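You operate a simulated robot arm through the tools that you are given. There is no shell and no other tool. Be economical: measure what you need, move in short steps, check, and stop when the job is done.

You are at the controls of a simulated two-armed robot. One attempt, no reset.

JOB
Take the yellow sieve and put it in the deep steel tray. Take the purple-band cup on the shelf beside the hatch on the far side and put it away on the top of the test bench. Take the round cap with blue grip and leave it in the steel tray without grips. Fetch the plate with green handle and set it on the shelf under the test bench. Open the drain grate. Any order will do.
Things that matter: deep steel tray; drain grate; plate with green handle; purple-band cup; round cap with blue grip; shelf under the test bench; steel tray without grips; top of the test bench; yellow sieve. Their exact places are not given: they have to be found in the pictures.

The check looks at the end state, three seconds after you hand in, the way a careful person would. Anything else that was tipped, shoved, dropped, spilled or broken makes it a failure. A push-on lid holds only when it is set on centred and level and pressed home; a screw cap is set on level and turned clockwise until tight.

ROBOT AND FRAMES
Two 7-joint arms with two-finger grippers on one trunk, on a base that drives. Base frame: it is fixed to the floor where the robot stands at the start and does not move with it; the origin is under the middle of the robot, x ahead of it, y to its left, z up. Readings come in mm, degrees, newtons and seconds.
The left shoulder is at the start at [78, 151, 913], the right one opposite. With the tool pointing down near the work surface each hand reaches from about 100 to 780 mm from the robot's upright axis, wherever it stands, measured 20 degrees to its own side. Places, roughly: deep steel tray (45x26x5 cm) [2900, -2100, 900]; drain grate [-2100, 2500, 100]; plate with green handle (15x10x8 cm) [-600, 3100, 800]; purple-band cup (5x5x5 cm) [300, 3100, 900]; round cap with blue grip (10x10x8 cm) [-400, 3300, 800]; shelf under the test bench [1200, 300, 300]; steel tray without grips (26x19x5 cm) [-100, 3100, 900]; top of the test bench [1200, 400, 800]; yellow sieve (6x6x4 cm) [500, 100, 800]. Payload 2.54 kg a hand.
The tool frame of a hand sits at the grasp point between the pads (the TCP): z along the fingers, y along the line on which they close. The tips reach 30 mm beyond it. Largest opening 116 mm; the body of the gripper starts 95 mm behind the TCP.
Orientation is that of the tool frame in the base frame, as [roll, pitch, yaw] about the fixed x, y, z axes, in that order (R = Rz(yaw) Ry(pitch) Rx(roll)). With the fingers straight down and closing along the base's y, the tool's x points along the base's -x, its y along +y and its z along -z.

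CONTROLS
- The arms move only by the tool jog_arm. It takes "left_motion", "right_motion" or both (then of equal length, played together; a hand with none holds still); each is one flat list of numbers, 7 for each row, row after row: the shift along the base's x, y, z in units of 250 mm (1.0 is 250 mm), then the turn, a rotation vector about the base's x, y, z in units of 45 degrees (1.0 is 45 degrees), then the finger opening in mm, from 0 to 116. In form: [dx, dy, dz, rx, ry, rz, jaw, dx, dy, dz, rx, ry, rz, jaw, ...]. A call has 1 to 20 rows; each row is the pose to reach, as a shift and turn from the pose commanded when the call began. A call with a number of a shift or a turn outside -1 to 1 is refused whole. Each row takes 0.2 s and may step no farther than 50 mm and 8.6 degrees from the row before; otherwise, or with a gripper value out of range, the whole call is refused. Where a pose cannot be reached the arm comes as near as it can. A force on the tool above 40 N (or 10 N above the force at the start of the call, whichever is more), or a blocked arm, ends the call early, and 0.2 s more pass. Each finger travels about 72 mm/s and halts on what it meets, pressing with about 23 N; the grip force reading is that of the motor and also rises with nothing between the fingers. The clock runs only during rows and for 0.2 s after the last one: add rows that repeat a pose to give the fingers time. It gives the time, the measured TCP pose, the force on the tool (base axes), the opening and the grip force at its end, in the units of the frame above (readings bear some noise), with the torque about the TCP (base axes, N m) and any sound that the robot's microphone picked up.
- Cameras (640 x 400 px; columns grow to the right, rows downward): "scene" is now at [156.4, 30.4, 1064.5]; the picture's right is [0.31, -0.95, 0.00], its down [-0.24, -0.08, -0.97] and it looks along [0.92, 0.30, -0.26] (base axes); focal length 232 px, centre (320, 200). "left" rides on the left gripper at [69, 15, -122] in its tool frame; the picture's right is [-0.22, 0.98, 0.00], its down [-0.83, -0.18, -0.53] and it looks along [-0.52, -0.12, 0.85] (tool axes); focal length 251 px, centre (320, 200). "right" rides on the right gripper at [69, -15, -122] in its tool frame; the picture's right is [0.21, 0.98, 0.00], its down [-0.83, 0.18, -0.53] and it looks along [-0.52, 0.11, 0.85] (tool axes); focal length 251 px, centre (320, 200).
- grab_frame(camera): a new picture of that camera. It takes no simulated time.
- lift_body(by): slides the trunk up (or, below 0, down) by that many mm; the arms and the scene camera ride with it, the base frame stays. It gives what a move gives, with no picture.
- roll_base(legs): drives the robot by 1 to 6 legs, each [ahead, left, turn to the left] in mm, mm and degrees, along the robot's own axes; the way and the turn of a leg run together, so that a leg with both is an arc; at most 1500 mm and 180 degrees a leg. The arms and the cameras ride along, it lands a little off, and it stops where it bumps. It gives what a move gives.
- head_to(pan, tilt): turns the head with the scene camera to pan (to the left, within 80 degrees either way) and tilt (down, from -29 to 69), counted from straight ahead of the robot. It gives what a move gives.
- probe_pixels(camera, pixels): there is no depth. For up to 12 entries [column, row, z] of the newest picture of that camera ("zoom" is the newest enlarged one), the place [x, y] in the base frame at which the ray of that pixel passes the height z, good to about 2 mm. It takes no simulated time.
- inspect(camera, box): a new picture of the part [left, top, right, bottom] of that camera's present view, enlarged. It takes no simulated time.
- close_job(): hands the job in; it is judged then, once.

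Keep the steps short. Do not move on a guess: measure, check each grasp and each placing, and mend mistakes. In all there are 110 turns and 92 pictures (those below and enlarged ones count). Leave the grippers open and the arms clear of the work at the hand-in unless told otherwise, and finish with a single line.

The tools are called after ">>>" as a command line: name --argument value ..., lists and objects as JSON in quotes. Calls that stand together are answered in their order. jog_arm: Moves the arms, as the interface text tells. Its arguments: {"type":"object","properties":{"left_motion":{"type":"array","items":{"type":"number"}},"right_motion":{"type":"array","items":{"type":"number"}}},"required":[]} The other tools are called the same way: lift_body (by) slides the trunk up or down; roll_base (legs) drives the base; head_to (pan, tilt) turns the head that bears the scene camera; grab_frame (camera) takes a picture; probe_pixels (camera, pixels) gives the place at which the rays of pixels pass given heights; inspect (camera, box) takes an enlarged picture of a part of a camera's view; close_job () hands the job in.

At the start:

```text
t: 0.0
left_tool_pos: [466.1, 269.8, 1068.1]
left_tcp_rot: [-179.9, 0.0, -179.8]
left_contact_force: [0.2, 0.3, 0.4]
left_moment: [-0.04, 0.03, -0.03]
left_grip_width: 116.2
left_grip_force: 0.0
right_tool_pos: [478.3, -57.8, 1038.5]
right_tcp_rot: [-180.0, -0.1, 179.9]
right_contact_force: [-0.3, 0.5, 0.5]
right_moment: [0.01, -0.01, -0.01]
right_grip_width: 116.0
right_grip_force: 0.1
trunk travel left (down, up): [-150.0, 139.0]
robot x, y, heading: [3.5, -0.4, -0.1]
head pan, tilt: [18.1, 14.9]
```

scene: 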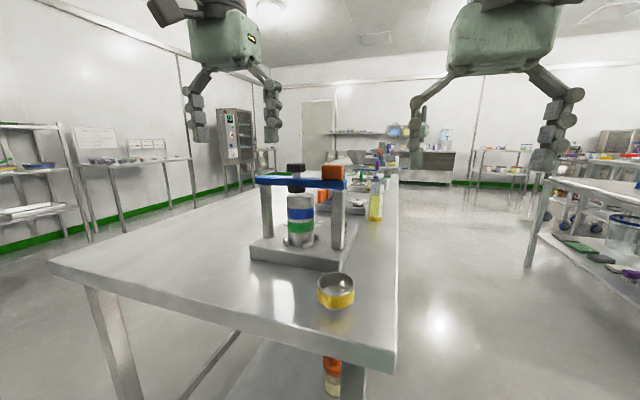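
right: 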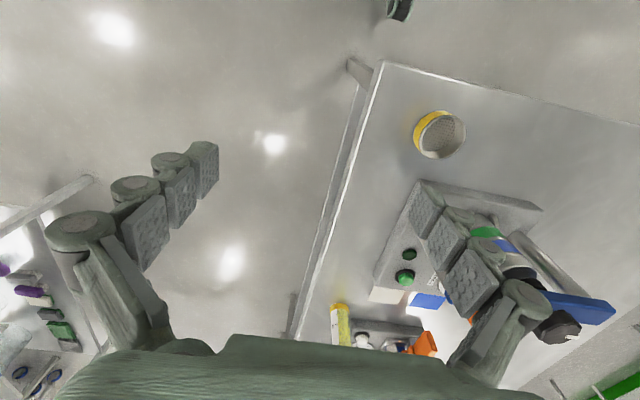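
left: 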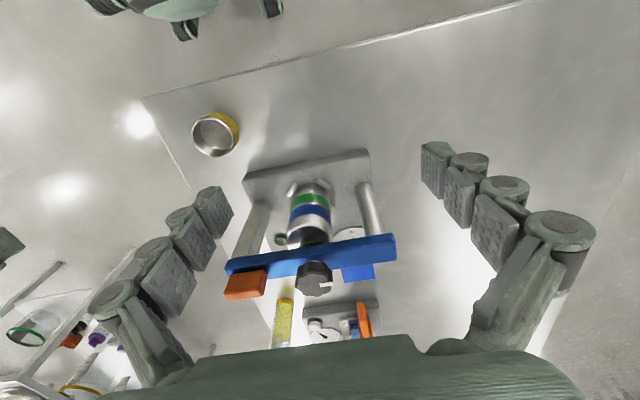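

I see the yellow sieve near pixel (335,290) in the scene view, and near (440,134) in the right view. I'll measure it from both cameras at trial heights.

>>> probe_pixels --camera "scene" --pixels '[[335, 308, 780], [335, 308, 800], [335, 308, 760], [336, 278, 820], [336, 278, 800], [397, 374, 780], [50, 262, 780], [398, 177, 780]]'

>>> probe_pixels --camera "right" --pixels '[[445, 134, 820], [445, 134, 800], [434, 155, 780], [383, 62, 780]]'

>>> probe_pixels --camera "left" --pixels '[[212, 136, 820], [212, 136, 800], [212, 136, 780], [143, 98, 780]]'

>>> inspect --camera "right" --box '[380, 80, 500, 180]'

```text
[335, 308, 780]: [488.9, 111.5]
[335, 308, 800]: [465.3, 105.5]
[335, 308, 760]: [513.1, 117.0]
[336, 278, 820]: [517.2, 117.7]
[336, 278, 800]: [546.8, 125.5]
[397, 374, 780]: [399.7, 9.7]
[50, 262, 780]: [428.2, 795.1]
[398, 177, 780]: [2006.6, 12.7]
```

```text
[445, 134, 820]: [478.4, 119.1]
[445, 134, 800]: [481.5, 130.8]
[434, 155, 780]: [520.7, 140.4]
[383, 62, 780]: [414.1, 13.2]
```

```text
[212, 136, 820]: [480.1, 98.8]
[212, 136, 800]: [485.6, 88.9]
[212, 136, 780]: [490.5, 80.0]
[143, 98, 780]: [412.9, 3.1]
```

```text
4.00 times, centred on (440, 130) of right
```

zoom: 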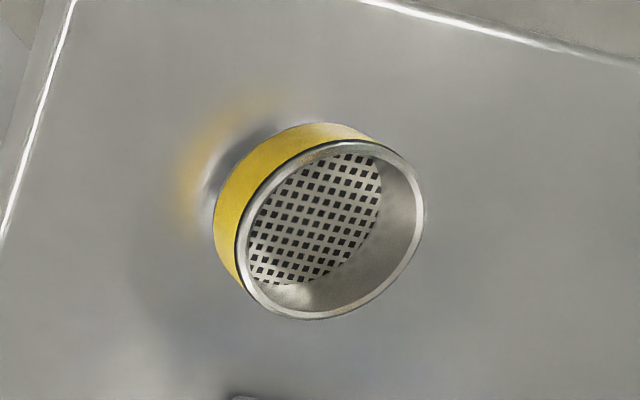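

Left and right rays meet for the sieve rim near (476,108) at z≈839. I'll bring the right hand over it, staying high, and move the left hand aside. Then I'll look.

>>> jog_arm --right_motion '[0, 0.166, 0, 0, 0, 0, 116, 0, 0.332, 0, 0, 0, 0, 116, 0, 0.498, 0, 0, 0, 0, 116, 0, 0.664, 0, 0, 0, 0, 116, 0, 0.664, -0.18, 0, 0, 0, 116, 0, 0.664, -0.36, 0, 0, 0, 116]' --left_motion '[0, 0.1, 0, 0, 0, 0, 116, 0, 0.2, 0, 0, 0, 0, 116, 0, 0.3, 0, 0, 0, 0, 116, 0, 0.4, 0, 0, 0, 0, 116, 0, 0.4, 0, 0, 0, 0, 116, 0, 0.4, 0, 0, 0, 0, 116]'

>>> grab_frame --camera "right"

>>> grab_frame --camera "scene"

```text
t: 1.4
left_tool_pos: [466.7, 368.7, 1068.0]
left_tcp_rot: [180.0, 0.0, -179.8]
left_contact_force: [1.0, -0.3, 0.2]
left_moment: [0.01, 0.01, -0.01]
left_grip_width: 115.8
left_grip_force: 0.0
right_tool_pos: [478.3, 108.0, 949.3]
right_tcp_rot: [179.9, -0.1, 180.0]
right_contact_force: [-0.4, 0.5, -0.5]
right_moment: [0.01, 0.02, -0.03]
right_grip_width: 115.9
right_grip_force: 0.1
trunk travel left (down, up): [-150.0, 139.0]
robot x, y, heading: [0.3, 0.1, -0.1]
head pan, tilt: [18.1, 14.9]
```

```text
87 pictures are left
```

right: 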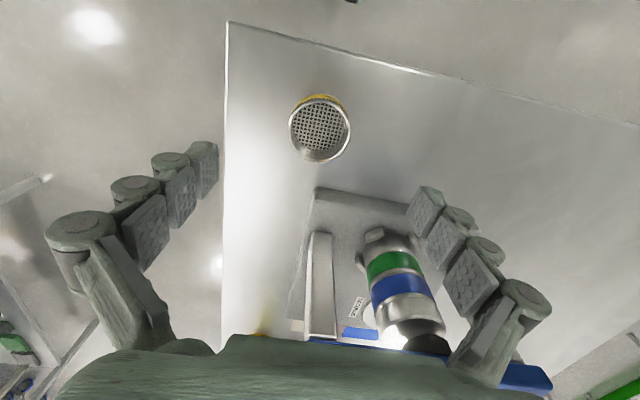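

```text
86 pictures are left
```

scene: 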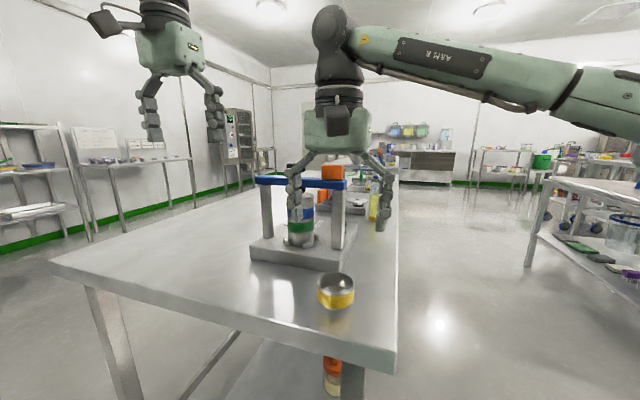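

The sieve is at (320,128) in the right view. I'll measure its rim and base, and the fixture base corner.

>>> probe_pixels --camera "right" --pixels '[[320, 132, 840], [289, 127, 840], [351, 130, 840], [320, 101, 840], [320, 162, 840], [320, 162, 830], [318, 187, 800], [228, 22, 790], [424, 187, 950]]'

>>> probe_pixels --camera "scene" --pixels '[[335, 282, 840], [317, 285, 840], [354, 285, 840], [395, 350, 790]]'

```text
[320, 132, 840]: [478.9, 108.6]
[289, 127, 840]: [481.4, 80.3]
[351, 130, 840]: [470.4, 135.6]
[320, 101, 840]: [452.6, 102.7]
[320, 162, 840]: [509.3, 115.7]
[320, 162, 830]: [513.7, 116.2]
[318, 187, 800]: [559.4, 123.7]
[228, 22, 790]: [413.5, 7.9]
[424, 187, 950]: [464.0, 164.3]
```

```text
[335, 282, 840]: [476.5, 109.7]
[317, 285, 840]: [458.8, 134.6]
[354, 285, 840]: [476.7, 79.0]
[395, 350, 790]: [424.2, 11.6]
```

The sieve centre is (478.5,108) and the rim is about 57 mm across, right under the TCP. I'll descend 107 mm and close.

>>> jog_arm --right_motion '[0, 0, -0.16, 0, 0, 0, 116, 0, 0, -0.32, 0, 0, 0, 116, 0, 0, -0.428, 0, 0, 0, 116, 0, 0, -0.428, 0, 0, 0, 116, 0, 0, -0.428, 0, 0, 0, 80, 0, 0, -0.428, 0, 0, 0, 40, 0, 0, -0.428, 0, 0, 0, 40, 0, 0, -0.428, 0, 0, 0, 40, 0, 0, -0.428, 0, 0, 0, 40]'

>>> inspect --camera "right" --box '[200, 80, 440, 230]'

```text
t: 3.4
left_tool_pos: [467.9, 369.3, 1067.8]
left_tcp_rot: [179.9, -0.1, -179.9]
left_contact_force: [-0.1, -0.2, -0.2]
left_moment: [0.02, 0.02, -0.03]
left_grip_width: 116.0
left_grip_force: 0.0
right_tool_pos: [477.3, 107.3, 842.7]
right_tcp_rot: [-180.0, 0.0, -180.0]
right_contact_force: [0.1, -0.9, 0.9]
right_moment: [-0.03, 0.02, 0.02]
right_grip_width: 59.3
right_grip_force: 22.9
trunk travel left (down, up): [-150.0, 139.0]
robot x, y, heading: [-1.1, -0.0, 0.1]
head pan, tilt: [18.1, 14.9]
```

```text
2.67 times, centred on (320, 155) of right
```

zoom: 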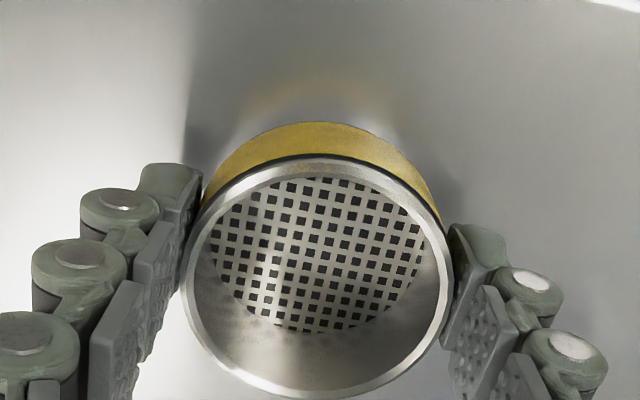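

The sieve is held (opening 59 mm, grip 23 N). I'll lift it and draw both hands in closer to the body for driving.

>>> jog_arm --right_motion '[0, 0, 0.18, 0, 0, 0, 40, 0, 0, 0.36, 0, 0, 0, 40, 0, 0, 0.54, 0, 0, 0, 40, 0, 0, 0.72, 0, 0, 0, 40, 0, 0, 0.85, 0, 0, 0, 40, -0.1, -0.14, 0.85, 0, 0, 0, 40, -0.2, -0.28, 0.85, 0, 0, 0, 40, -0.3, -0.42, 0.85, 0, 0, 0, 40, -0.4, -0.56, 0.85, 0, 0, 0, 40, -0.45, -0.7, 0.85, 0, 0, 0, 40, -0.45, -0.88, 0.85, 0, 0, 0, 40]' --left_motion '[0, 0, 0, 0, 0, 0, 116, 0, 0, 0, 0, 0, 0, 116, 0, 0, 0, 0, 0, 0, 116, 0, 0, 0, 0, 0, 0, 116, 0, 0, 0, 0, 0, 0, 116, -0.1, 0, 0, 0, 0, 0, 116, -0.2, -0.1, 0, 0, 0, 0, 116, -0.3, -0.2, 0, 0, 0, 0, 116, -0.4, -0.3, 0, 0, 0, 0, 116, -0.45, -0.4, 0, 0, 0, 0, 116, -0.45, -0.5, 0, 0, 0, 0, 116]'

>>> head_to --pan -35 --tilt 12

>>> grab_frame --camera "scene"

```text
t: 5.8
left_tool_pos: [354.7, 242.8, 1067.9]
left_tcp_rot: [179.9, 0.0, -180.0]
left_contact_force: [-0.4, -1.0, 0.0]
left_moment: [0.0, -0.04, 0.02]
left_grip_width: 115.8
left_grip_force: 0.0
right_tool_pos: [365.7, -114.7, 1055.4]
right_tcp_rot: [179.9, 0.0, 180.0]
right_contact_force: [-0.3, 0.0, -0.8]
right_moment: [0.01, 0.03, -0.01]
right_grip_width: 59.0
right_grip_force: 22.6
trunk travel left (down, up): [-150.0, 139.0]
robot x, y, heading: [0.9, 1.2, 0.1]
head pan, tilt: [18.1, 14.9]
```

```text
t: 7.0
left_tool_pos: [355.4, 243.9, 1067.7]
left_tcp_rot: [-180.0, 0.0, -179.9]
left_contact_force: [0.1, -0.2, 0.3]
left_moment: [-0.01, -0.01, 0.03]
left_grip_width: 115.7
left_grip_force: 0.0
right_tool_pos: [365.8, -112.9, 1056.0]
right_tcp_rot: [180.0, 0.0, -180.0]
right_contact_force: [0.5, 0.4, -0.8]
right_moment: [-0.01, 0.03, 0.0]
right_grip_width: 59.2
right_grip_force: 23.3
trunk travel left (down, up): [-150.0, 139.0]
robot x, y, heading: [0.3, -1.2, 0.1]
head pan, tilt: [-35.0, 12.0]
```

```text
84 pictures are left
```

scene: 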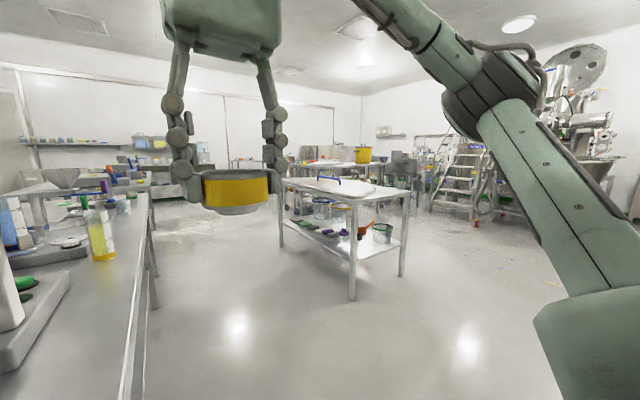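

The direction to the deep tray is the centre of this view, where I see a table with a tray-like item near (345,188). I'll zoom in.

>>> inspect --camera "scene" --box '[260, 130, 440, 260]'

>>> probe_pixels --camera "scene" --pixels '[[352, 300, 0], [402, 276, 0], [281, 246, 0], [352, 202, 880], [410, 190, 880], [280, 180, 880], [350, 178, 880], [310, 185, 880], [376, 190, 880]]'

```text
3.08 times, centred on (350, 195) of scene
```

zoom: 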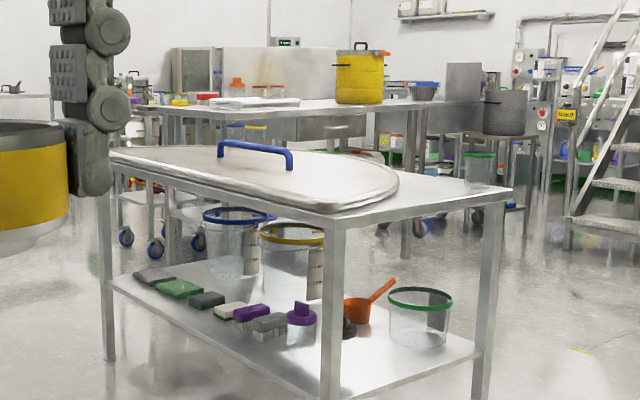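

```text
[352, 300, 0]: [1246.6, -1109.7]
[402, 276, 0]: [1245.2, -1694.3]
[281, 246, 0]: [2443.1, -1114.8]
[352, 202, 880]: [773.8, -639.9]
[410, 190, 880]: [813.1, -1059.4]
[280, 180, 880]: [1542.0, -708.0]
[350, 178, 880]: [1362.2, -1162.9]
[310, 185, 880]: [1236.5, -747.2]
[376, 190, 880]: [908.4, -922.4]
```

>>> probe_pixels --camera "zoom" --pixels '[[135, 108, 850], [165, 115, 850], [370, 110, 850], [480, 103, 850], [212, 104, 850], [298, 104, 850], [250, 98, 850], [165, 225, 0], [404, 260, 0], [520, 240, 0], [335, 224, 750], [512, 189, 750]]'

>>> head_to --pan -10 --tilt 15

>>> grab_frame --camera "scene"

```text
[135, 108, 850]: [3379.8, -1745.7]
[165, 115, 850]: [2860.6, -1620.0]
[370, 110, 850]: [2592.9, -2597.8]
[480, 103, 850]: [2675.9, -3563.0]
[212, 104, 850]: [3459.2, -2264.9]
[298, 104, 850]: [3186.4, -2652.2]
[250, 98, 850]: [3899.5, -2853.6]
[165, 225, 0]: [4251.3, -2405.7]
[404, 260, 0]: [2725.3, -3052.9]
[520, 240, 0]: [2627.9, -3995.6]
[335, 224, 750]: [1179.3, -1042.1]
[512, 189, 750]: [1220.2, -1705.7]
```

```text
t: 7.9
left_tool_pos: [354.5, 244.5, 1067.6]
left_tcp_rot: [-180.0, 0.0, -179.9]
left_contact_force: [-0.1, 0.0, -0.1]
left_moment: [-0.01, -0.02, 0.03]
left_grip_width: 116.3
left_grip_force: 0.1
right_tool_pos: [364.7, -113.2, 1054.9]
right_tcp_rot: [-180.0, 0.0, 180.0]
right_contact_force: [-0.6, -0.2, -1.1]
right_moment: [0.02, 0.02, 0.0]
right_grip_width: 59.3
right_grip_force: 23.1
trunk travel left (down, up): [-150.0, 139.0]
robot x, y, heading: [0.3, 0.2, -0.2]
head pan, tilt: [-10.0, 15.0]
```

```text
82 pictures are left
```

scene: 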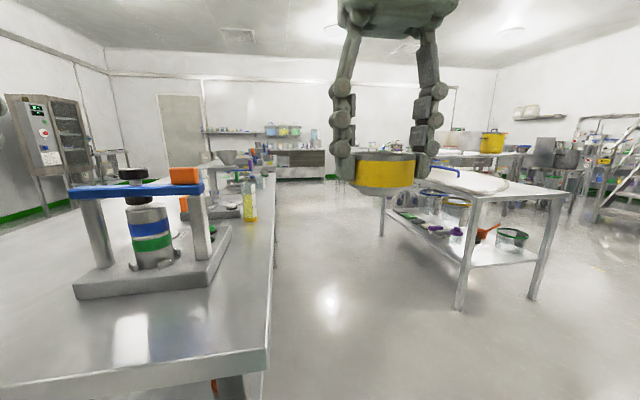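

The far counter seems to run along y, with its near edge around x≈2600. The near table covers x 1240–2440, y −1110…−1700. I'll take the aisle at y≈−550 and look again from there.

>>> roll_base --legs '[[0, -550, 0], [1500, 0, 0], [1200, 0, 0]]'

>>> head_to --pan -75 --tilt 20

>>> grab_frame --camera "scene"

```text
t: 26.3
left_tool_pos: [3031.9, -267.4, 1067.8]
left_tcp_rot: [179.9, 0.0, -179.1]
left_contact_force: [0.0, 0.8, 0.6]
left_moment: [0.02, 0.04, 0.01]
left_grip_width: 116.0
left_grip_force: 0.2
right_tool_pos: [3046.9, -624.3, 1054.9]
right_tcp_rot: [-180.0, 0.1, -179.2]
right_contact_force: [-0.9, 0.3, -0.6]
right_moment: [0.02, -0.03, -0.02]
right_grip_width: 59.6
right_grip_force: 23.6
trunk travel left (down, up): [-150.0, 139.0]
robot x, y, heading: [2681.2, -518.1, 0.8]
head pan, tilt: [-10.0, 15.0]
```

```text
t: 27.7
left_tool_pos: [3031.3, -267.2, 1067.0]
left_tcp_rot: [-180.0, 0.0, -179.1]
left_contact_force: [0.1, 0.0, -0.1]
left_moment: [0.01, -0.04, 0.01]
left_grip_width: 115.8
left_grip_force: 0.1
right_tool_pos: [3046.7, -624.2, 1054.6]
right_tcp_rot: [179.9, 0.0, -179.2]
right_contact_force: [0.3, 0.1, -1.7]
right_moment: [-0.05, 0.02, -0.01]
right_grip_width: 59.0
right_grip_force: 23.0
trunk travel left (down, up): [-150.0, 139.0]
robot x, y, heading: [2677.5, -510.5, 0.9]
head pan, tilt: [-75.0, 20.0]
```

```text
81 pictures are left
```

scene: 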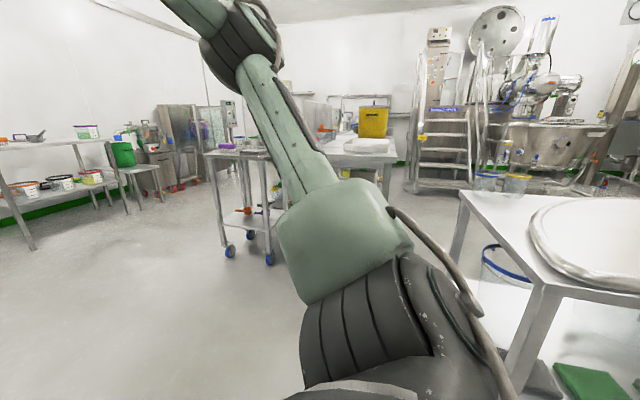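

The arm blocks the view, so I'll turn the robot to face −y and look straight ahead.

>>> roll_base --legs '[[0, 0, -90]]'

>>> head_to --pan 0 --tilt 18

>>> grab_frame --camera "scene"

```text
t: 32.0
left_tool_pos: [2927.3, -869.4, 1069.4]
left_tcp_rot: [180.0, -0.1, 90.7]
left_contact_force: [0.5, 0.3, -0.2]
left_moment: [-0.02, -0.02, 0.02]
left_grip_width: 116.1
left_grip_force: 0.1
right_tool_pos: [2570.8, -881.6, 1054.4]
right_tcp_rot: [-180.0, 0.0, 90.6]
right_contact_force: [0.2, 1.4, -0.6]
right_moment: [-0.02, 0.0, 0.01]
right_grip_width: 59.1
right_grip_force: 23.3
trunk travel left (down, up): [-150.0, 139.0]
robot x, y, heading: [2681.6, -517.2, -89.6]
head pan, tilt: [-75.0, 20.0]
```

```text
t: 33.5
left_tool_pos: [2926.9, -868.6, 1067.5]
left_tcp_rot: [180.0, 0.0, 90.8]
left_contact_force: [0.4, 0.7, -0.7]
left_moment: [-0.03, -0.03, 0.0]
left_grip_width: 115.9
left_grip_force: 0.0
right_tool_pos: [2571.9, -883.5, 1055.1]
right_tcp_rot: [180.0, 0.0, 90.6]
right_contact_force: [0.5, -0.7, -0.8]
right_moment: [-0.02, -0.02, 0.01]
right_grip_width: 59.1
right_grip_force: 22.8
trunk travel left (down, up): [-150.0, 139.0]
robot x, y, heading: [2677.9, -518.5, -89.1]
head pan, tilt: [0.0, 18.0]
```

```text
80 pictures are left
```

scene: 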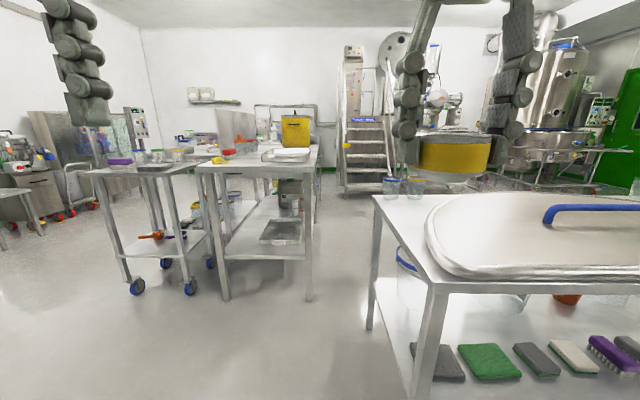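

>>> inspect --camera "scene" --box '[180, 120, 340, 220]'

>>> probe_pixels --camera "scene" --pixels '[[225, 298, 0], [309, 298, 0], [309, 172, 900], [309, 172, 860], [197, 172, 860], [275, 160, 880], [311, 155, 880], [270, 150, 900], [438, 200, 0], [189, 290, 0], [371, 328, 0]]'

```text
4.00 times, centred on (260, 170) of scene
```

zoom: 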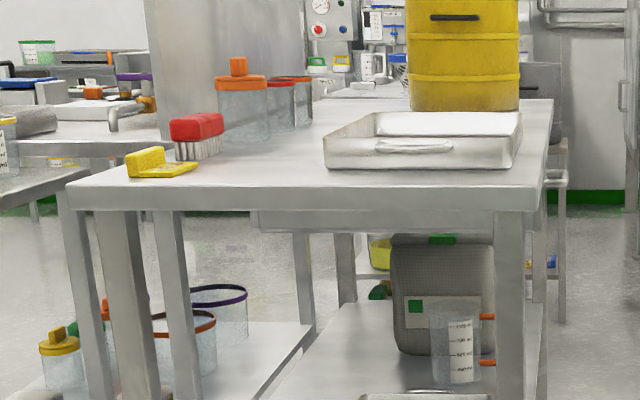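

```text
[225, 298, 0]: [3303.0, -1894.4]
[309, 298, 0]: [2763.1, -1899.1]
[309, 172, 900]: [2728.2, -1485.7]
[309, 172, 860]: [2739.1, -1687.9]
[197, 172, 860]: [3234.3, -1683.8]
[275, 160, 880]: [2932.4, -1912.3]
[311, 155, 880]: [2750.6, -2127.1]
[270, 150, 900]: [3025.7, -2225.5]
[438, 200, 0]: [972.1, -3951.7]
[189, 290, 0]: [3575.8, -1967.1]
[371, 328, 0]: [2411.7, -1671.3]
```

The deep tray is on the counter's near corner (zoom 325–520, 110–170), about 26 cm wide in x. I'll move over to x≈2900 and ahead to y≈−1250, then measure.

>>> roll_base --legs '[[0, 220, 0], [740, 0, -0.9]]'

>>> head_to --pan 0 --tilt 30

>>> grab_frame --camera "scene"

```text
t: 39.8
left_tool_pos: [3144.3, -1603.4, 1067.5]
left_tcp_rot: [179.9, 0.0, 89.9]
left_contact_force: [0.5, 0.5, -0.4]
left_moment: [0.02, -0.04, -0.02]
left_grip_width: 115.8
left_grip_force: 0.1
right_tool_pos: [2787.1, -1613.6, 1055.1]
right_tcp_rot: [-179.9, 0.1, 89.7]
right_contact_force: [0.5, -1.0, -0.7]
right_moment: [0.03, -0.02, 0.02]
right_grip_width: 59.2
right_grip_force: 23.2
trunk travel left (down, up): [-150.0, 139.0]
robot x, y, heading: [2899.2, -1252.4, -90.2]
head pan, tilt: [0.0, 18.0]
```

```text
t: 40.5
left_tool_pos: [3144.0, -1603.4, 1067.4]
left_tcp_rot: [179.9, -0.1, 90.0]
left_contact_force: [0.6, 0.2, 0.6]
left_moment: [0.0, -0.02, 0.05]
left_grip_width: 116.0
left_grip_force: 0.1
right_tool_pos: [2787.0, -1614.0, 1055.6]
right_tcp_rot: [179.9, 0.1, 89.8]
right_contact_force: [0.3, 0.1, -1.8]
right_moment: [-0.02, -0.03, 0.04]
right_grip_width: 59.0
right_grip_force: 22.3
trunk travel left (down, up): [-150.0, 139.0]
robot x, y, heading: [2898.3, -1251.5, -90.4]
head pan, tilt: [0.0, 30.0]
```

```text
78 pictures are left
```

scene: 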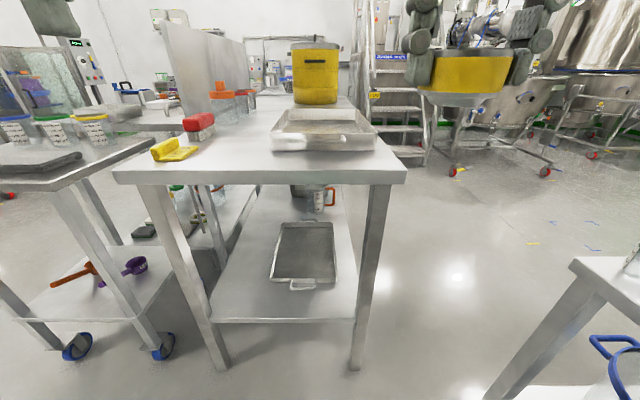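

>>> probe_pixels --camera "scene" --pixels '[[358, 372, 0], [212, 372, 0], [405, 172, 820], [115, 172, 820], [272, 150, 830], [377, 150, 830], [268, 134, 870], [376, 134, 870], [282, 110, 870], [360, 110, 870], [405, 172, 860]]'

>>> inspect --camera "scene" --box '[240, 90, 420, 200]'

```text
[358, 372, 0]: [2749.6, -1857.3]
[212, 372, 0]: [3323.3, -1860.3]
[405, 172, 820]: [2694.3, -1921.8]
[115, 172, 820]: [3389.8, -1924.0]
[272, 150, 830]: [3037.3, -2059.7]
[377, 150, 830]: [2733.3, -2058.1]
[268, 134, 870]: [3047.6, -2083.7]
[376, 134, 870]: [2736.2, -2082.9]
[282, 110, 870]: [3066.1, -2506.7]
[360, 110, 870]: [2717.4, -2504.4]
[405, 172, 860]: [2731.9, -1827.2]
```

```text
3.56 times, centred on (330, 145) of scene
```

zoom: 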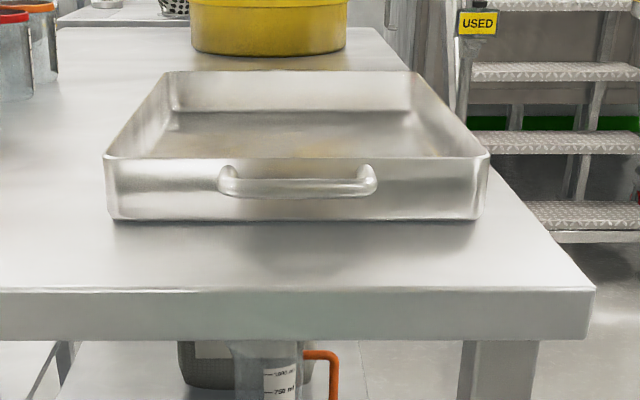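

From the scale, the rim is at z≈902 and the counter top at z≈860. I'll check the corners at those heights and move the robot closer: 250 mm ahead and 130 mm left.

>>> probe_pixels --camera "zoom" --pixels '[[105, 157, 905], [489, 156, 905], [165, 72, 905], [412, 71, 905], [112, 220, 862], [480, 220, 862], [180, 110, 868], [408, 112, 868], [320, 150, 868]]'

>>> roll_base --legs '[[0, 130, 0], [250, 0, 0.3]]'

>>> grab_frame --camera "scene"

```text
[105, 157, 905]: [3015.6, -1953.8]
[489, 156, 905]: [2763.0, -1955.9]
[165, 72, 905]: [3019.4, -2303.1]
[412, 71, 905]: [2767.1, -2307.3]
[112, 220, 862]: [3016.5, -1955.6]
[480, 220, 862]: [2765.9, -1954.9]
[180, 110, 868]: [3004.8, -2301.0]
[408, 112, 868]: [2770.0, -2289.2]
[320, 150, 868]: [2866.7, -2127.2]
```

```text
t: 43.9
left_tool_pos: [3275.6, -1853.4, 1068.0]
left_tcp_rot: [-179.9, 0.1, 90.1]
left_contact_force: [1.0, -0.8, -0.7]
left_moment: [0.0, 0.01, 0.04]
left_grip_width: 115.9
left_grip_force: 0.0
right_tool_pos: [2919.8, -1864.4, 1054.8]
right_tcp_rot: [-179.9, 0.1, 90.0]
right_contact_force: [-0.2, -0.2, -1.6]
right_moment: [0.02, -0.03, 0.02]
right_grip_width: 59.1
right_grip_force: 23.5
trunk travel left (down, up): [-150.0, 139.0]
robot x, y, heading: [3030.2, -1498.6, -89.9]
head pan, tilt: [0.0, 30.0]
```

```text
76 pictures are left
```

scene: 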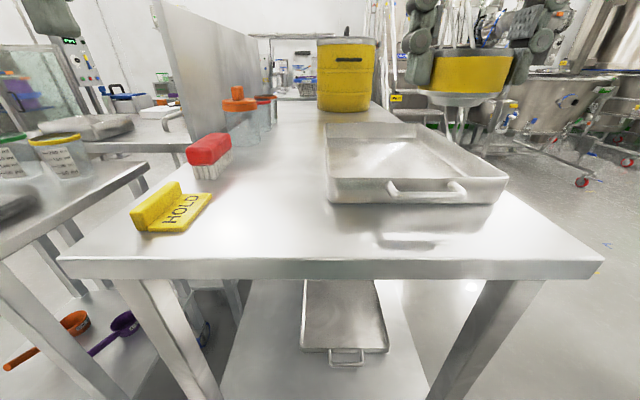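

The tray interior runs x 2765–3016, y −1955…−2305. I'll take the sieve over (2890,−2110), lower it to TCP z≈935, and look.

>>> jog_arm --right_motion '[-0.02, -0.18, 0, 0, 0, 0, 40, -0.04, -0.36, 0, 0, 0, 0, 40, -0.06, -0.54, 0, 0, 0, 0, 40, -0.08, -0.72, 0, 0, 0, 0, 40, -0.1, -0.9, 0, 0, 0, 0, 40, -0.12, -0.984, 0, 0, 0, 0, 40, -0.12, -0.984, -0.16, 0, 0, 0, 40, -0.12, -0.984, -0.32, 0, 0, 0, 40, -0.12, -0.984, -0.48, 0, 0, 0, 40]'

>>> grab_frame --camera "right"

>>> inspect --camera "scene" --box '[300, 80, 540, 230]'

```text
t: 45.9
left_tool_pos: [3275.4, -1853.0, 1067.7]
left_tcp_rot: [-179.9, 0.0, 90.1]
left_contact_force: [-0.2, -0.5, -0.1]
left_moment: [0.01, 0.01, -0.01]
left_grip_width: 115.9
left_grip_force: 0.1
right_tool_pos: [2889.2, -2111.1, 935.7]
right_tcp_rot: [-179.9, 0.1, 90.0]
right_contact_force: [0.0, 0.3, -1.3]
right_moment: [0.03, -0.01, 0.0]
right_grip_width: 59.4
right_grip_force: 23.0
trunk travel left (down, up): [-150.0, 139.0]
robot x, y, heading: [3029.7, -1497.3, -89.8]
head pan, tilt: [0.0, 30.0]
```

```text
75 pictures are left
```

right: 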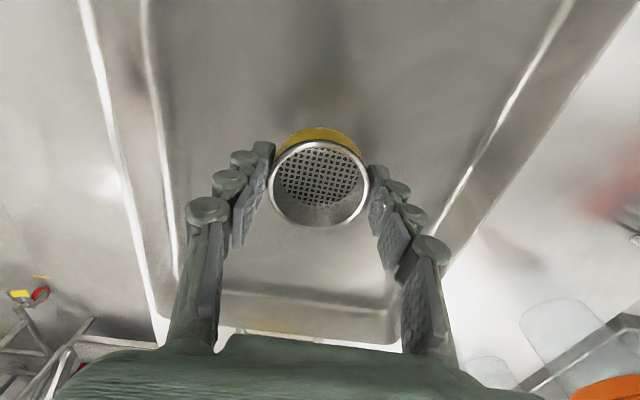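

```text
2.67 times, centred on (420, 155) of scene
```

zoom: 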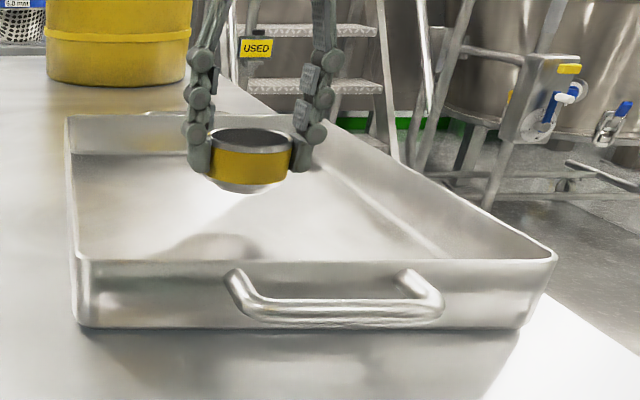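

It is well inside the tray. I'll lower it slowly, watching the force.

>>> jog_arm --right_motion '[0, 0, -0.04, 0, 0, 0, 40, 0, 0, -0.08, 0, 0, 0, 40, 0, 0, -0.1, 0, 0, 0, 40, 0, 0, -0.108, 0, 0, 0, 40, 0, 0, -0.108, 0, 0, 0, 40]'

>>> inspect --camera "scene" --box '[340, 100, 460, 175]'

```text
t: 47.1
left_tool_pos: [3276.2, -1852.5, 1068.6]
left_tcp_rot: [-180.0, 0.0, 90.1]
left_contact_force: [0.6, 0.1, 0.0]
left_moment: [0.0, -0.02, 0.0]
left_grip_width: 116.2
left_grip_force: 0.1
right_tool_pos: [2889.7, -2108.6, 907.5]
right_tcp_rot: [-179.9, 0.0, 90.1]
right_contact_force: [0.9, 0.4, -1.0]
right_moment: [0.02, 0.0, 0.02]
right_grip_width: 58.9
right_grip_force: 23.1
trunk travel left (down, up): [-150.0, 139.0]
robot x, y, heading: [3031.6, -1497.4, -90.0]
head pan, tilt: [0.0, 30.0]
```

```text
5.33 times, centred on (400, 138) of scene
```

zoom: 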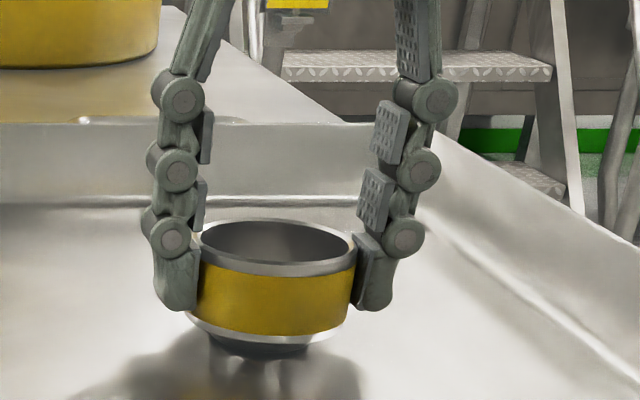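

There is no contact yet. I'll go lower in 2 mm rows.

>>> jog_arm --right_motion '[0, 0, -0.008, 0, 0, 0, 40, 0, 0, -0.016, 0, 0, 0, 40, 0, 0, -0.024, 0, 0, 0, 40, 0, 0, -0.024, 0, 0, 0, 40]'

>>> inspect --camera "scene" --box '[340, 100, 460, 175]'

```text
t: 48.1
left_tool_pos: [3274.3, -1851.6, 1067.9]
left_tcp_rot: [-180.0, 0.1, 90.2]
left_contact_force: [0.9, 0.6, 0.4]
left_moment: [0.01, -0.04, 0.02]
left_grip_width: 115.9
left_grip_force: 0.1
right_tool_pos: [2889.0, -2109.7, 903.8]
right_tcp_rot: [-180.0, 0.2, 90.0]
right_contact_force: [-0.6, -2.4, 13.1]
right_moment: [-0.13, 0.04, -0.02]
right_grip_width: 59.5
right_grip_force: 22.8
trunk travel left (down, up): [-150.0, 139.0]
robot x, y, heading: [3029.2, -1500.5, -89.9]
head pan, tilt: [0.0, 30.0]
```

```text
5.33 times, centred on (400, 138) of scene
```

zoom: 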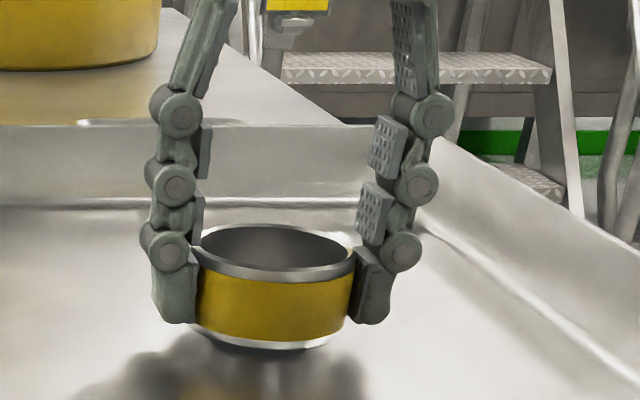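

Contact reads 13 N upward, so the sieve is on the tray floor. I'll open, rise, and draw back.

>>> jog_arm --right_motion '[0, 0, 0.008, 0, 0, 0, 75, 0, 0, 0.008, 0, 0, 0, 95, 0, 0, 0.008, 0, 0, 0, 95, 0, 0, 0.15, 0, 0, 0, 95, 0, 0, 0.3, 0, 0, 0, 95, 0, 0, 0.45, 0, 0, 0, 95, 0, 0, 0.6, 0, 0, 0, 95, 0, 0.17, 0.6, 0, 0, 0, 110, 0, 0.34, 0.6, 0, 0, 0, 110, 0, 0.51, 0.6, 0, 0, 0, 110, 0, 0.68, 0.6, 0, 0, 0, 110, 0, 0.84, 0.6, 0, 0, 0, 110, 0, 1.0, 0.6, 0, 0, 0, 110]'

>>> grab_frame --camera "scene"

```text
t: 50.9
left_tool_pos: [3275.5, -1853.7, 1068.0]
left_tcp_rot: [-180.0, 0.1, 90.1]
left_contact_force: [-1.2, -0.5, -0.4]
left_moment: [0.03, -0.02, 0.02]
left_grip_width: 116.1
left_grip_force: 0.1
right_tool_pos: [2889.2, -1858.8, 1051.3]
right_tcp_rot: [180.0, -0.1, 90.0]
right_contact_force: [0.1, -0.2, 0.2]
right_moment: [-0.02, 0.01, -0.01]
right_grip_width: 110.2
right_grip_force: 0.0
trunk travel left (down, up): [-150.0, 139.0]
robot x, y, heading: [3030.8, -1498.0, -89.9]
head pan, tilt: [0.0, 30.0]
```

```text
71 pictures are left
```

scene: 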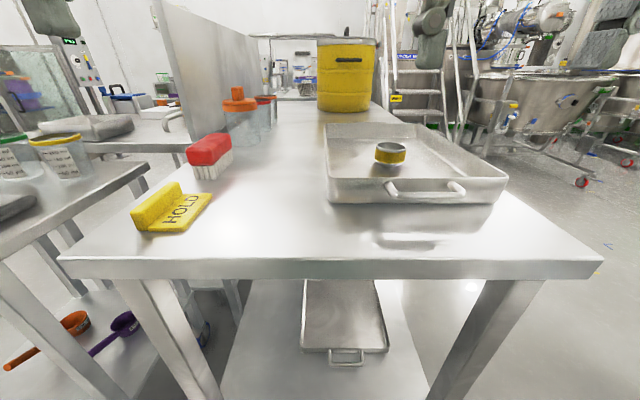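

The sieve sits upright in the deep tray. Next I'll back out, strafe along the aisle to x≈30, and turn to face +y.

>>> roll_base --legs '[[-950, 0, 0], [0, -1500, 0], [0, -1500, 0], [0, 0, 180]]'

>>> head_to --pan 0 --tilt 15

>>> grab_frame --camera "scene"

```text
t: 91.5
left_tool_pos: [-195.2, -204.9, 1067.6]
left_tcp_rot: [-180.0, 0.0, -91.7]
left_contact_force: [-0.4, 0.0, -0.3]
left_moment: [-0.01, -0.02, 0.01]
left_grip_width: 116.1
left_grip_force: 0.1
right_tool_pos: [191.8, -209.2, 1050.9]
right_tcp_rot: [-180.0, 0.0, -91.8]
right_contact_force: [0.2, -0.2, 0.7]
right_moment: [0.01, 0.0, -0.01]
right_grip_width: 110.3
right_grip_force: 0.0
trunk travel left (down, up): [-150.0, 139.0]
robot x, y, heading: [36.0, -563.1, 88.1]
head pan, tilt: [0.0, 30.0]
```

```text
t: 92.3
left_tool_pos: [-195.3, -204.4, 1066.7]
left_tcp_rot: [179.9, 0.1, -91.8]
left_contact_force: [-1.0, 0.6, -0.3]
left_moment: [-0.01, 0.01, -0.02]
left_grip_width: 116.1
left_grip_force: 0.0
right_tool_pos: [192.7, -209.1, 1050.7]
right_tcp_rot: [179.9, 0.1, -91.9]
right_contact_force: [-0.3, 0.2, -0.5]
right_moment: [-0.01, 0.01, -0.02]
right_grip_width: 110.0
right_grip_force: 0.1
trunk travel left (down, up): [-150.0, 139.0]
robot x, y, heading: [38.3, -564.9, 88.2]
head pan, tilt: [0.0, 15.0]
```

```text
70 pictures are left
```

scene: 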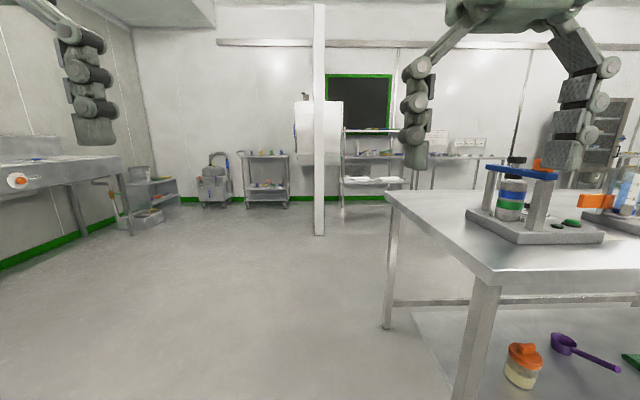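

>>> inspect --camera "scene" --box '[190, 60, 430, 250]'

>>> inspect --camera "scene" --box '[0, 130, 200, 270]'

>>> probe_pixels --camera "scene" --pixels '[[320, 236, 0], [385, 326, 0], [292, 207, 0], [248, 207, 0], [343, 220, 0], [402, 205, 0], [130, 232, 0], [205, 205, 0]]'

```text
2.11 times, centred on (310, 155) of scene
```

zoom: 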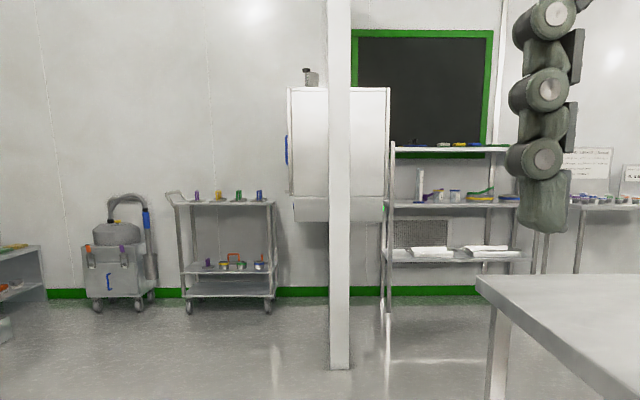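

```text
2.86 times, centred on (100, 200) of scene
```

zoom: 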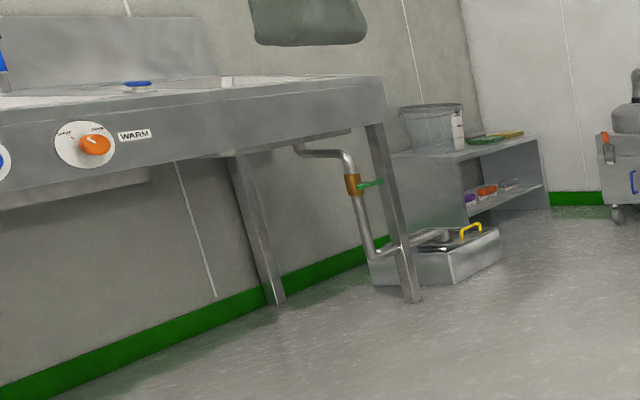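

```text
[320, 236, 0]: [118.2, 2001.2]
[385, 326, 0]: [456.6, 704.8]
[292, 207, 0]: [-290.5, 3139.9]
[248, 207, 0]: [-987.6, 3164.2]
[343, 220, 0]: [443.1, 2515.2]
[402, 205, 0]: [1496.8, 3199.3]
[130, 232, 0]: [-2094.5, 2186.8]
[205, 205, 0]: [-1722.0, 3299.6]
```

The cart at x −990…−290 holds coloured-handled items. The rack right of the pillar (118,2000) holds small cups, and the trap box with a yellow handle is near (−2100,2500). I'll drive nearer on the left of the pillar.

>>> roll_base --legs '[[0, 450, 1.8], [1500, 0, 0], [600, 0, 0]]'

>>> head_to --pan 0 --tilt 15

>>> grab_frame --camera "scene"

```text
t: 107.2
left_tool_pos: [-646.4, 1912.9, 1068.1]
left_tcp_rot: [180.0, 0.0, -90.4]
left_contact_force: [0.3, -0.5, 0.3]
left_moment: [0.0, 0.02, 0.03]
left_grip_width: 116.2
left_grip_force: 0.0
right_tool_pos: [-259.8, 1915.5, 1051.7]
right_tcp_rot: [-180.0, -0.1, -90.4]
right_contact_force: [0.3, 0.4, -0.8]
right_moment: [-0.01, 0.03, -0.01]
right_grip_width: 109.9
right_grip_force: 0.1
trunk travel left (down, up): [-150.0, 139.0]
robot x, y, heading: [-408.6, 1556.9, 89.7]
head pan, tilt: [0.0, 15.0]
```

```text
t: 107.8
left_tool_pos: [-646.0, 1912.6, 1067.3]
left_tcp_rot: [179.9, 0.1, -90.3]
left_contact_force: [1.2, -1.3, 0.0]
left_moment: [0.0, -0.02, 0.0]
left_grip_width: 116.2
left_grip_force: 0.1
right_tool_pos: [-259.4, 1916.4, 1051.1]
right_tcp_rot: [180.0, -0.1, -90.6]
right_contact_force: [-0.1, 0.0, -0.2]
right_moment: [-0.01, 0.02, -0.01]
right_grip_width: 109.8
right_grip_force: 0.1
trunk travel left (down, up): [-150.0, 139.0]
robot x, y, heading: [-404.0, 1552.1, 89.7]
head pan, tilt: [0.0, 15.0]
```

```text
67 pictures are left
```

scene: 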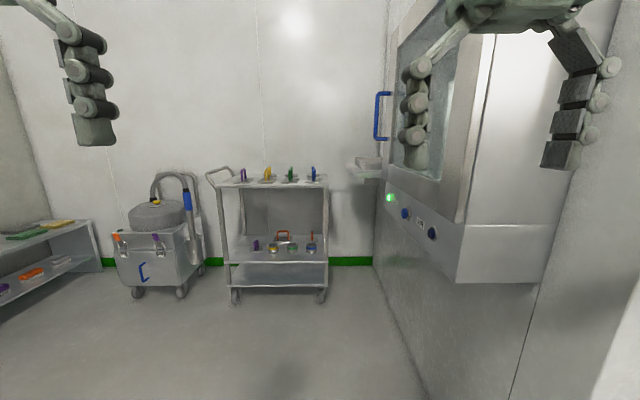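

>>> inspect --camera "scene" --box '[190, 130, 420, 270]'

>>> probe_pixels --camera "scene" --pixels '[[237, 303, 0], [322, 303, 0], [375, 270, 0], [425, 390, 0], [236, 187, 800], [328, 187, 800], [225, 180, 800], [327, 180, 800], [350, 175, 850], [382, 175, 850], [322, 260, 400]]'

```text
2.78 times, centred on (305, 200) of scene
```

zoom: 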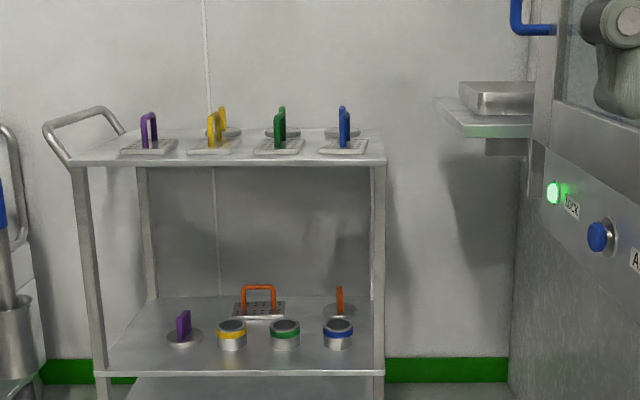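

```text
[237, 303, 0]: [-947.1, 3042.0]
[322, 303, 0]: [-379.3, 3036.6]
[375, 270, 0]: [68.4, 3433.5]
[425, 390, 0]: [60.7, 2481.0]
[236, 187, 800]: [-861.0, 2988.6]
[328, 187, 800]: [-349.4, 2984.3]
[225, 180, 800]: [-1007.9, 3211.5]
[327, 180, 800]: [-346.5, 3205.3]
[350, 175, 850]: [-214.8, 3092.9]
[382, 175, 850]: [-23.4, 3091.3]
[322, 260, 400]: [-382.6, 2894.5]
```

The cart's front row is rectangular plates and the back row is round caps, so the targets are the green plate near (−600,3080) and the blue cap near (−400,3300). The grip-less tray is on the small shelf left of the hatch. The hatch box sticks out on the right, so I'll strafe left and come closer.

>>> roll_base --legs '[[0, 220, 0.3], [750, 0, 0]]'

>>> head_to --pan -25 --tilt 15

>>> grab_frame --camera "scene"

```text
t: 114.2
left_tool_pos: [-863.3, 2660.1, 1067.8]
left_tcp_rot: [-180.0, 0.1, -90.1]
left_contact_force: [0.2, 0.1, -0.2]
left_moment: [-0.01, 0.03, -0.02]
left_grip_width: 116.1
left_grip_force: 0.1
right_tool_pos: [-479.1, 2665.4, 1051.6]
right_tcp_rot: [-179.9, 0.0, -90.3]
right_contact_force: [-0.6, -0.1, 0.2]
right_moment: [-0.03, 0.03, 0.03]
right_grip_width: 110.0
right_grip_force: 0.1
trunk travel left (down, up): [-150.0, 139.0]
robot x, y, heading: [-623.7, 2302.9, 89.6]
head pan, tilt: [0.0, 15.0]
```

```text
t: 115.1
left_tool_pos: [-864.1, 2660.7, 1068.1]
left_tcp_rot: [-179.9, 0.1, -90.2]
left_contact_force: [0.4, 0.5, -0.6]
left_moment: [-0.01, -0.03, 0.01]
left_grip_width: 116.0
left_grip_force: 0.1
right_tool_pos: [-478.6, 2664.9, 1050.5]
right_tcp_rot: [-179.9, 0.0, -90.3]
right_contact_force: [-0.2, -0.3, 0.0]
right_moment: [0.02, -0.01, 0.03]
right_grip_width: 110.0
right_grip_force: 0.2
trunk travel left (down, up): [-150.0, 139.0]
robot x, y, heading: [-624.5, 2308.5, 89.6]
head pan, tilt: [-25.0, 15.0]
```

```text
65 pictures are left
```

scene: 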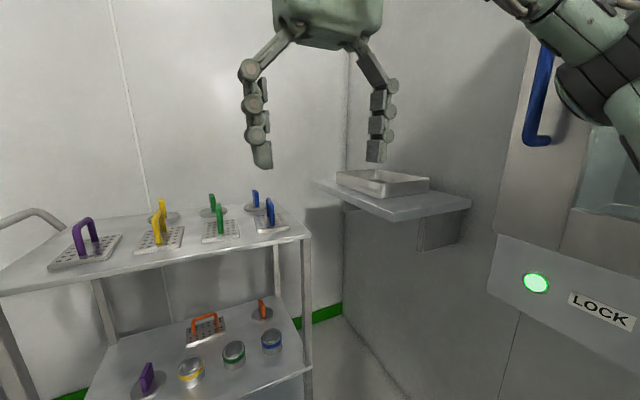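

>>> inspect --camera "scene" --box '[180, 150, 480, 260]'

>>> probe_pixels --camera "scene" --pixels '[[308, 235, 800], [308, 235, 760], [255, 209, 800], [255, 209, 780], [221, 238, 800], [471, 204, 850], [314, 183, 850], [388, 216, 850], [388, 216, 830], [430, 182, 900], [497, 234, 900], [535, 146, 1100]]'

```text
2.13 times, centred on (330, 205) of scene
```

zoom: 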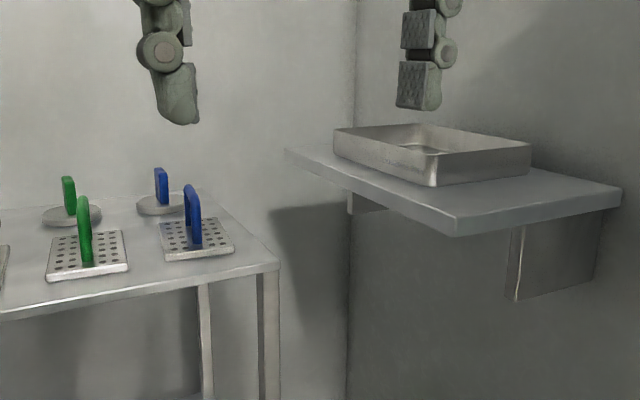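

```text
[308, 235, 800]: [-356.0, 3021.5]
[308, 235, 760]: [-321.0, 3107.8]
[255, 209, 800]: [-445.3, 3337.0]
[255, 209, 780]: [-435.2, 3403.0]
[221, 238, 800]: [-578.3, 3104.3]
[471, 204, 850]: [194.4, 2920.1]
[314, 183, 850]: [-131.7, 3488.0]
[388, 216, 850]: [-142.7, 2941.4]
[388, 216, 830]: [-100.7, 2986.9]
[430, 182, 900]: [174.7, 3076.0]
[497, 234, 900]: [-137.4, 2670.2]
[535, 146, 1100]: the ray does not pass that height
```

The handles stand up in planes along y, so the present gripper orientation (closing along x) suits both. The shelf by the hatch comes out at z≈884. I'll move ahead 320 mm and left 40 mm, with the hands high.

>>> roll_base --legs '[[320, 40, 0.4]]'

>>> head_to --pan -20 --tilt 25

>>> grab_frame --camera "scene"

>>> grab_frame --camera "right"

```text
t: 116.2
left_tool_pos: [-870.3, 2695.5, 1073.5]
left_tcp_rot: [-179.8, 1.0, -91.7]
left_contact_force: [0.5, 0.9, 1.1]
left_moment: [0.03, 0.03, -0.04]
left_grip_width: 116.1
left_grip_force: 0.1
right_tool_pos: [-476.0, 2686.3, 1067.9]
right_tcp_rot: [178.9, 2.6, -92.7]
right_contact_force: [0.4, 0.0, -0.4]
right_moment: [0.02, 0.0, -0.01]
right_grip_width: 109.9
right_grip_force: 0.1
trunk travel left (down, up): [-150.0, 139.0]
robot x, y, heading: [-629.5, 2349.1, 88.3]
head pan, tilt: [-25.0, 15.0]
stopped in leg 1: the robot was blocked; the commanded pose is now the measured one
```

```text
t: 116.9
left_tool_pos: [-869.2, 2692.4, 1073.7]
left_tcp_rot: [-179.9, 1.3, -91.4]
left_contact_force: [0.8, -0.4, 0.5]
left_moment: [0.04, 0.01, -0.03]
left_grip_width: 115.8
left_grip_force: 0.0
right_tool_pos: [-473.9, 2685.8, 1068.8]
right_tcp_rot: [179.0, 2.9, -92.5]
right_contact_force: [0.0, -0.6, -0.4]
right_moment: [-0.01, 0.02, 0.01]
right_grip_width: 110.1
right_grip_force: 0.2
trunk travel left (down, up): [-150.0, 139.0]
robot x, y, heading: [-635.0, 2351.5, 88.5]
head pan, tilt: [-20.0, 25.0]
```

```text
63 pictures are left
```

scene: 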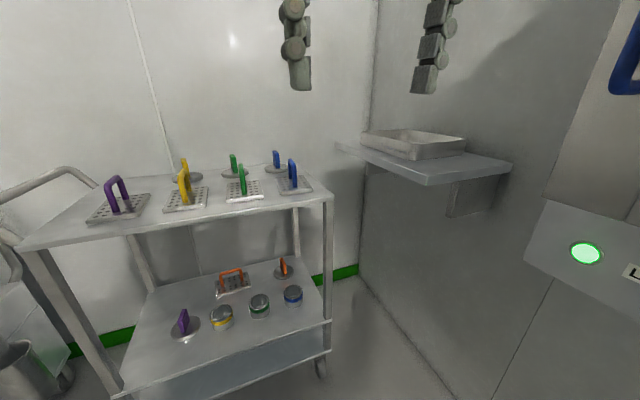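

```text
62 pictures are left
```

right: 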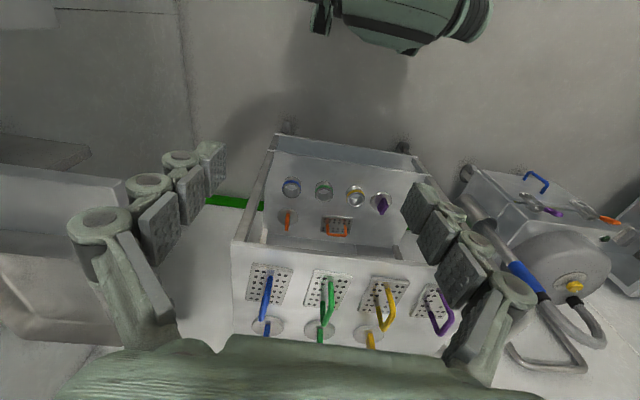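

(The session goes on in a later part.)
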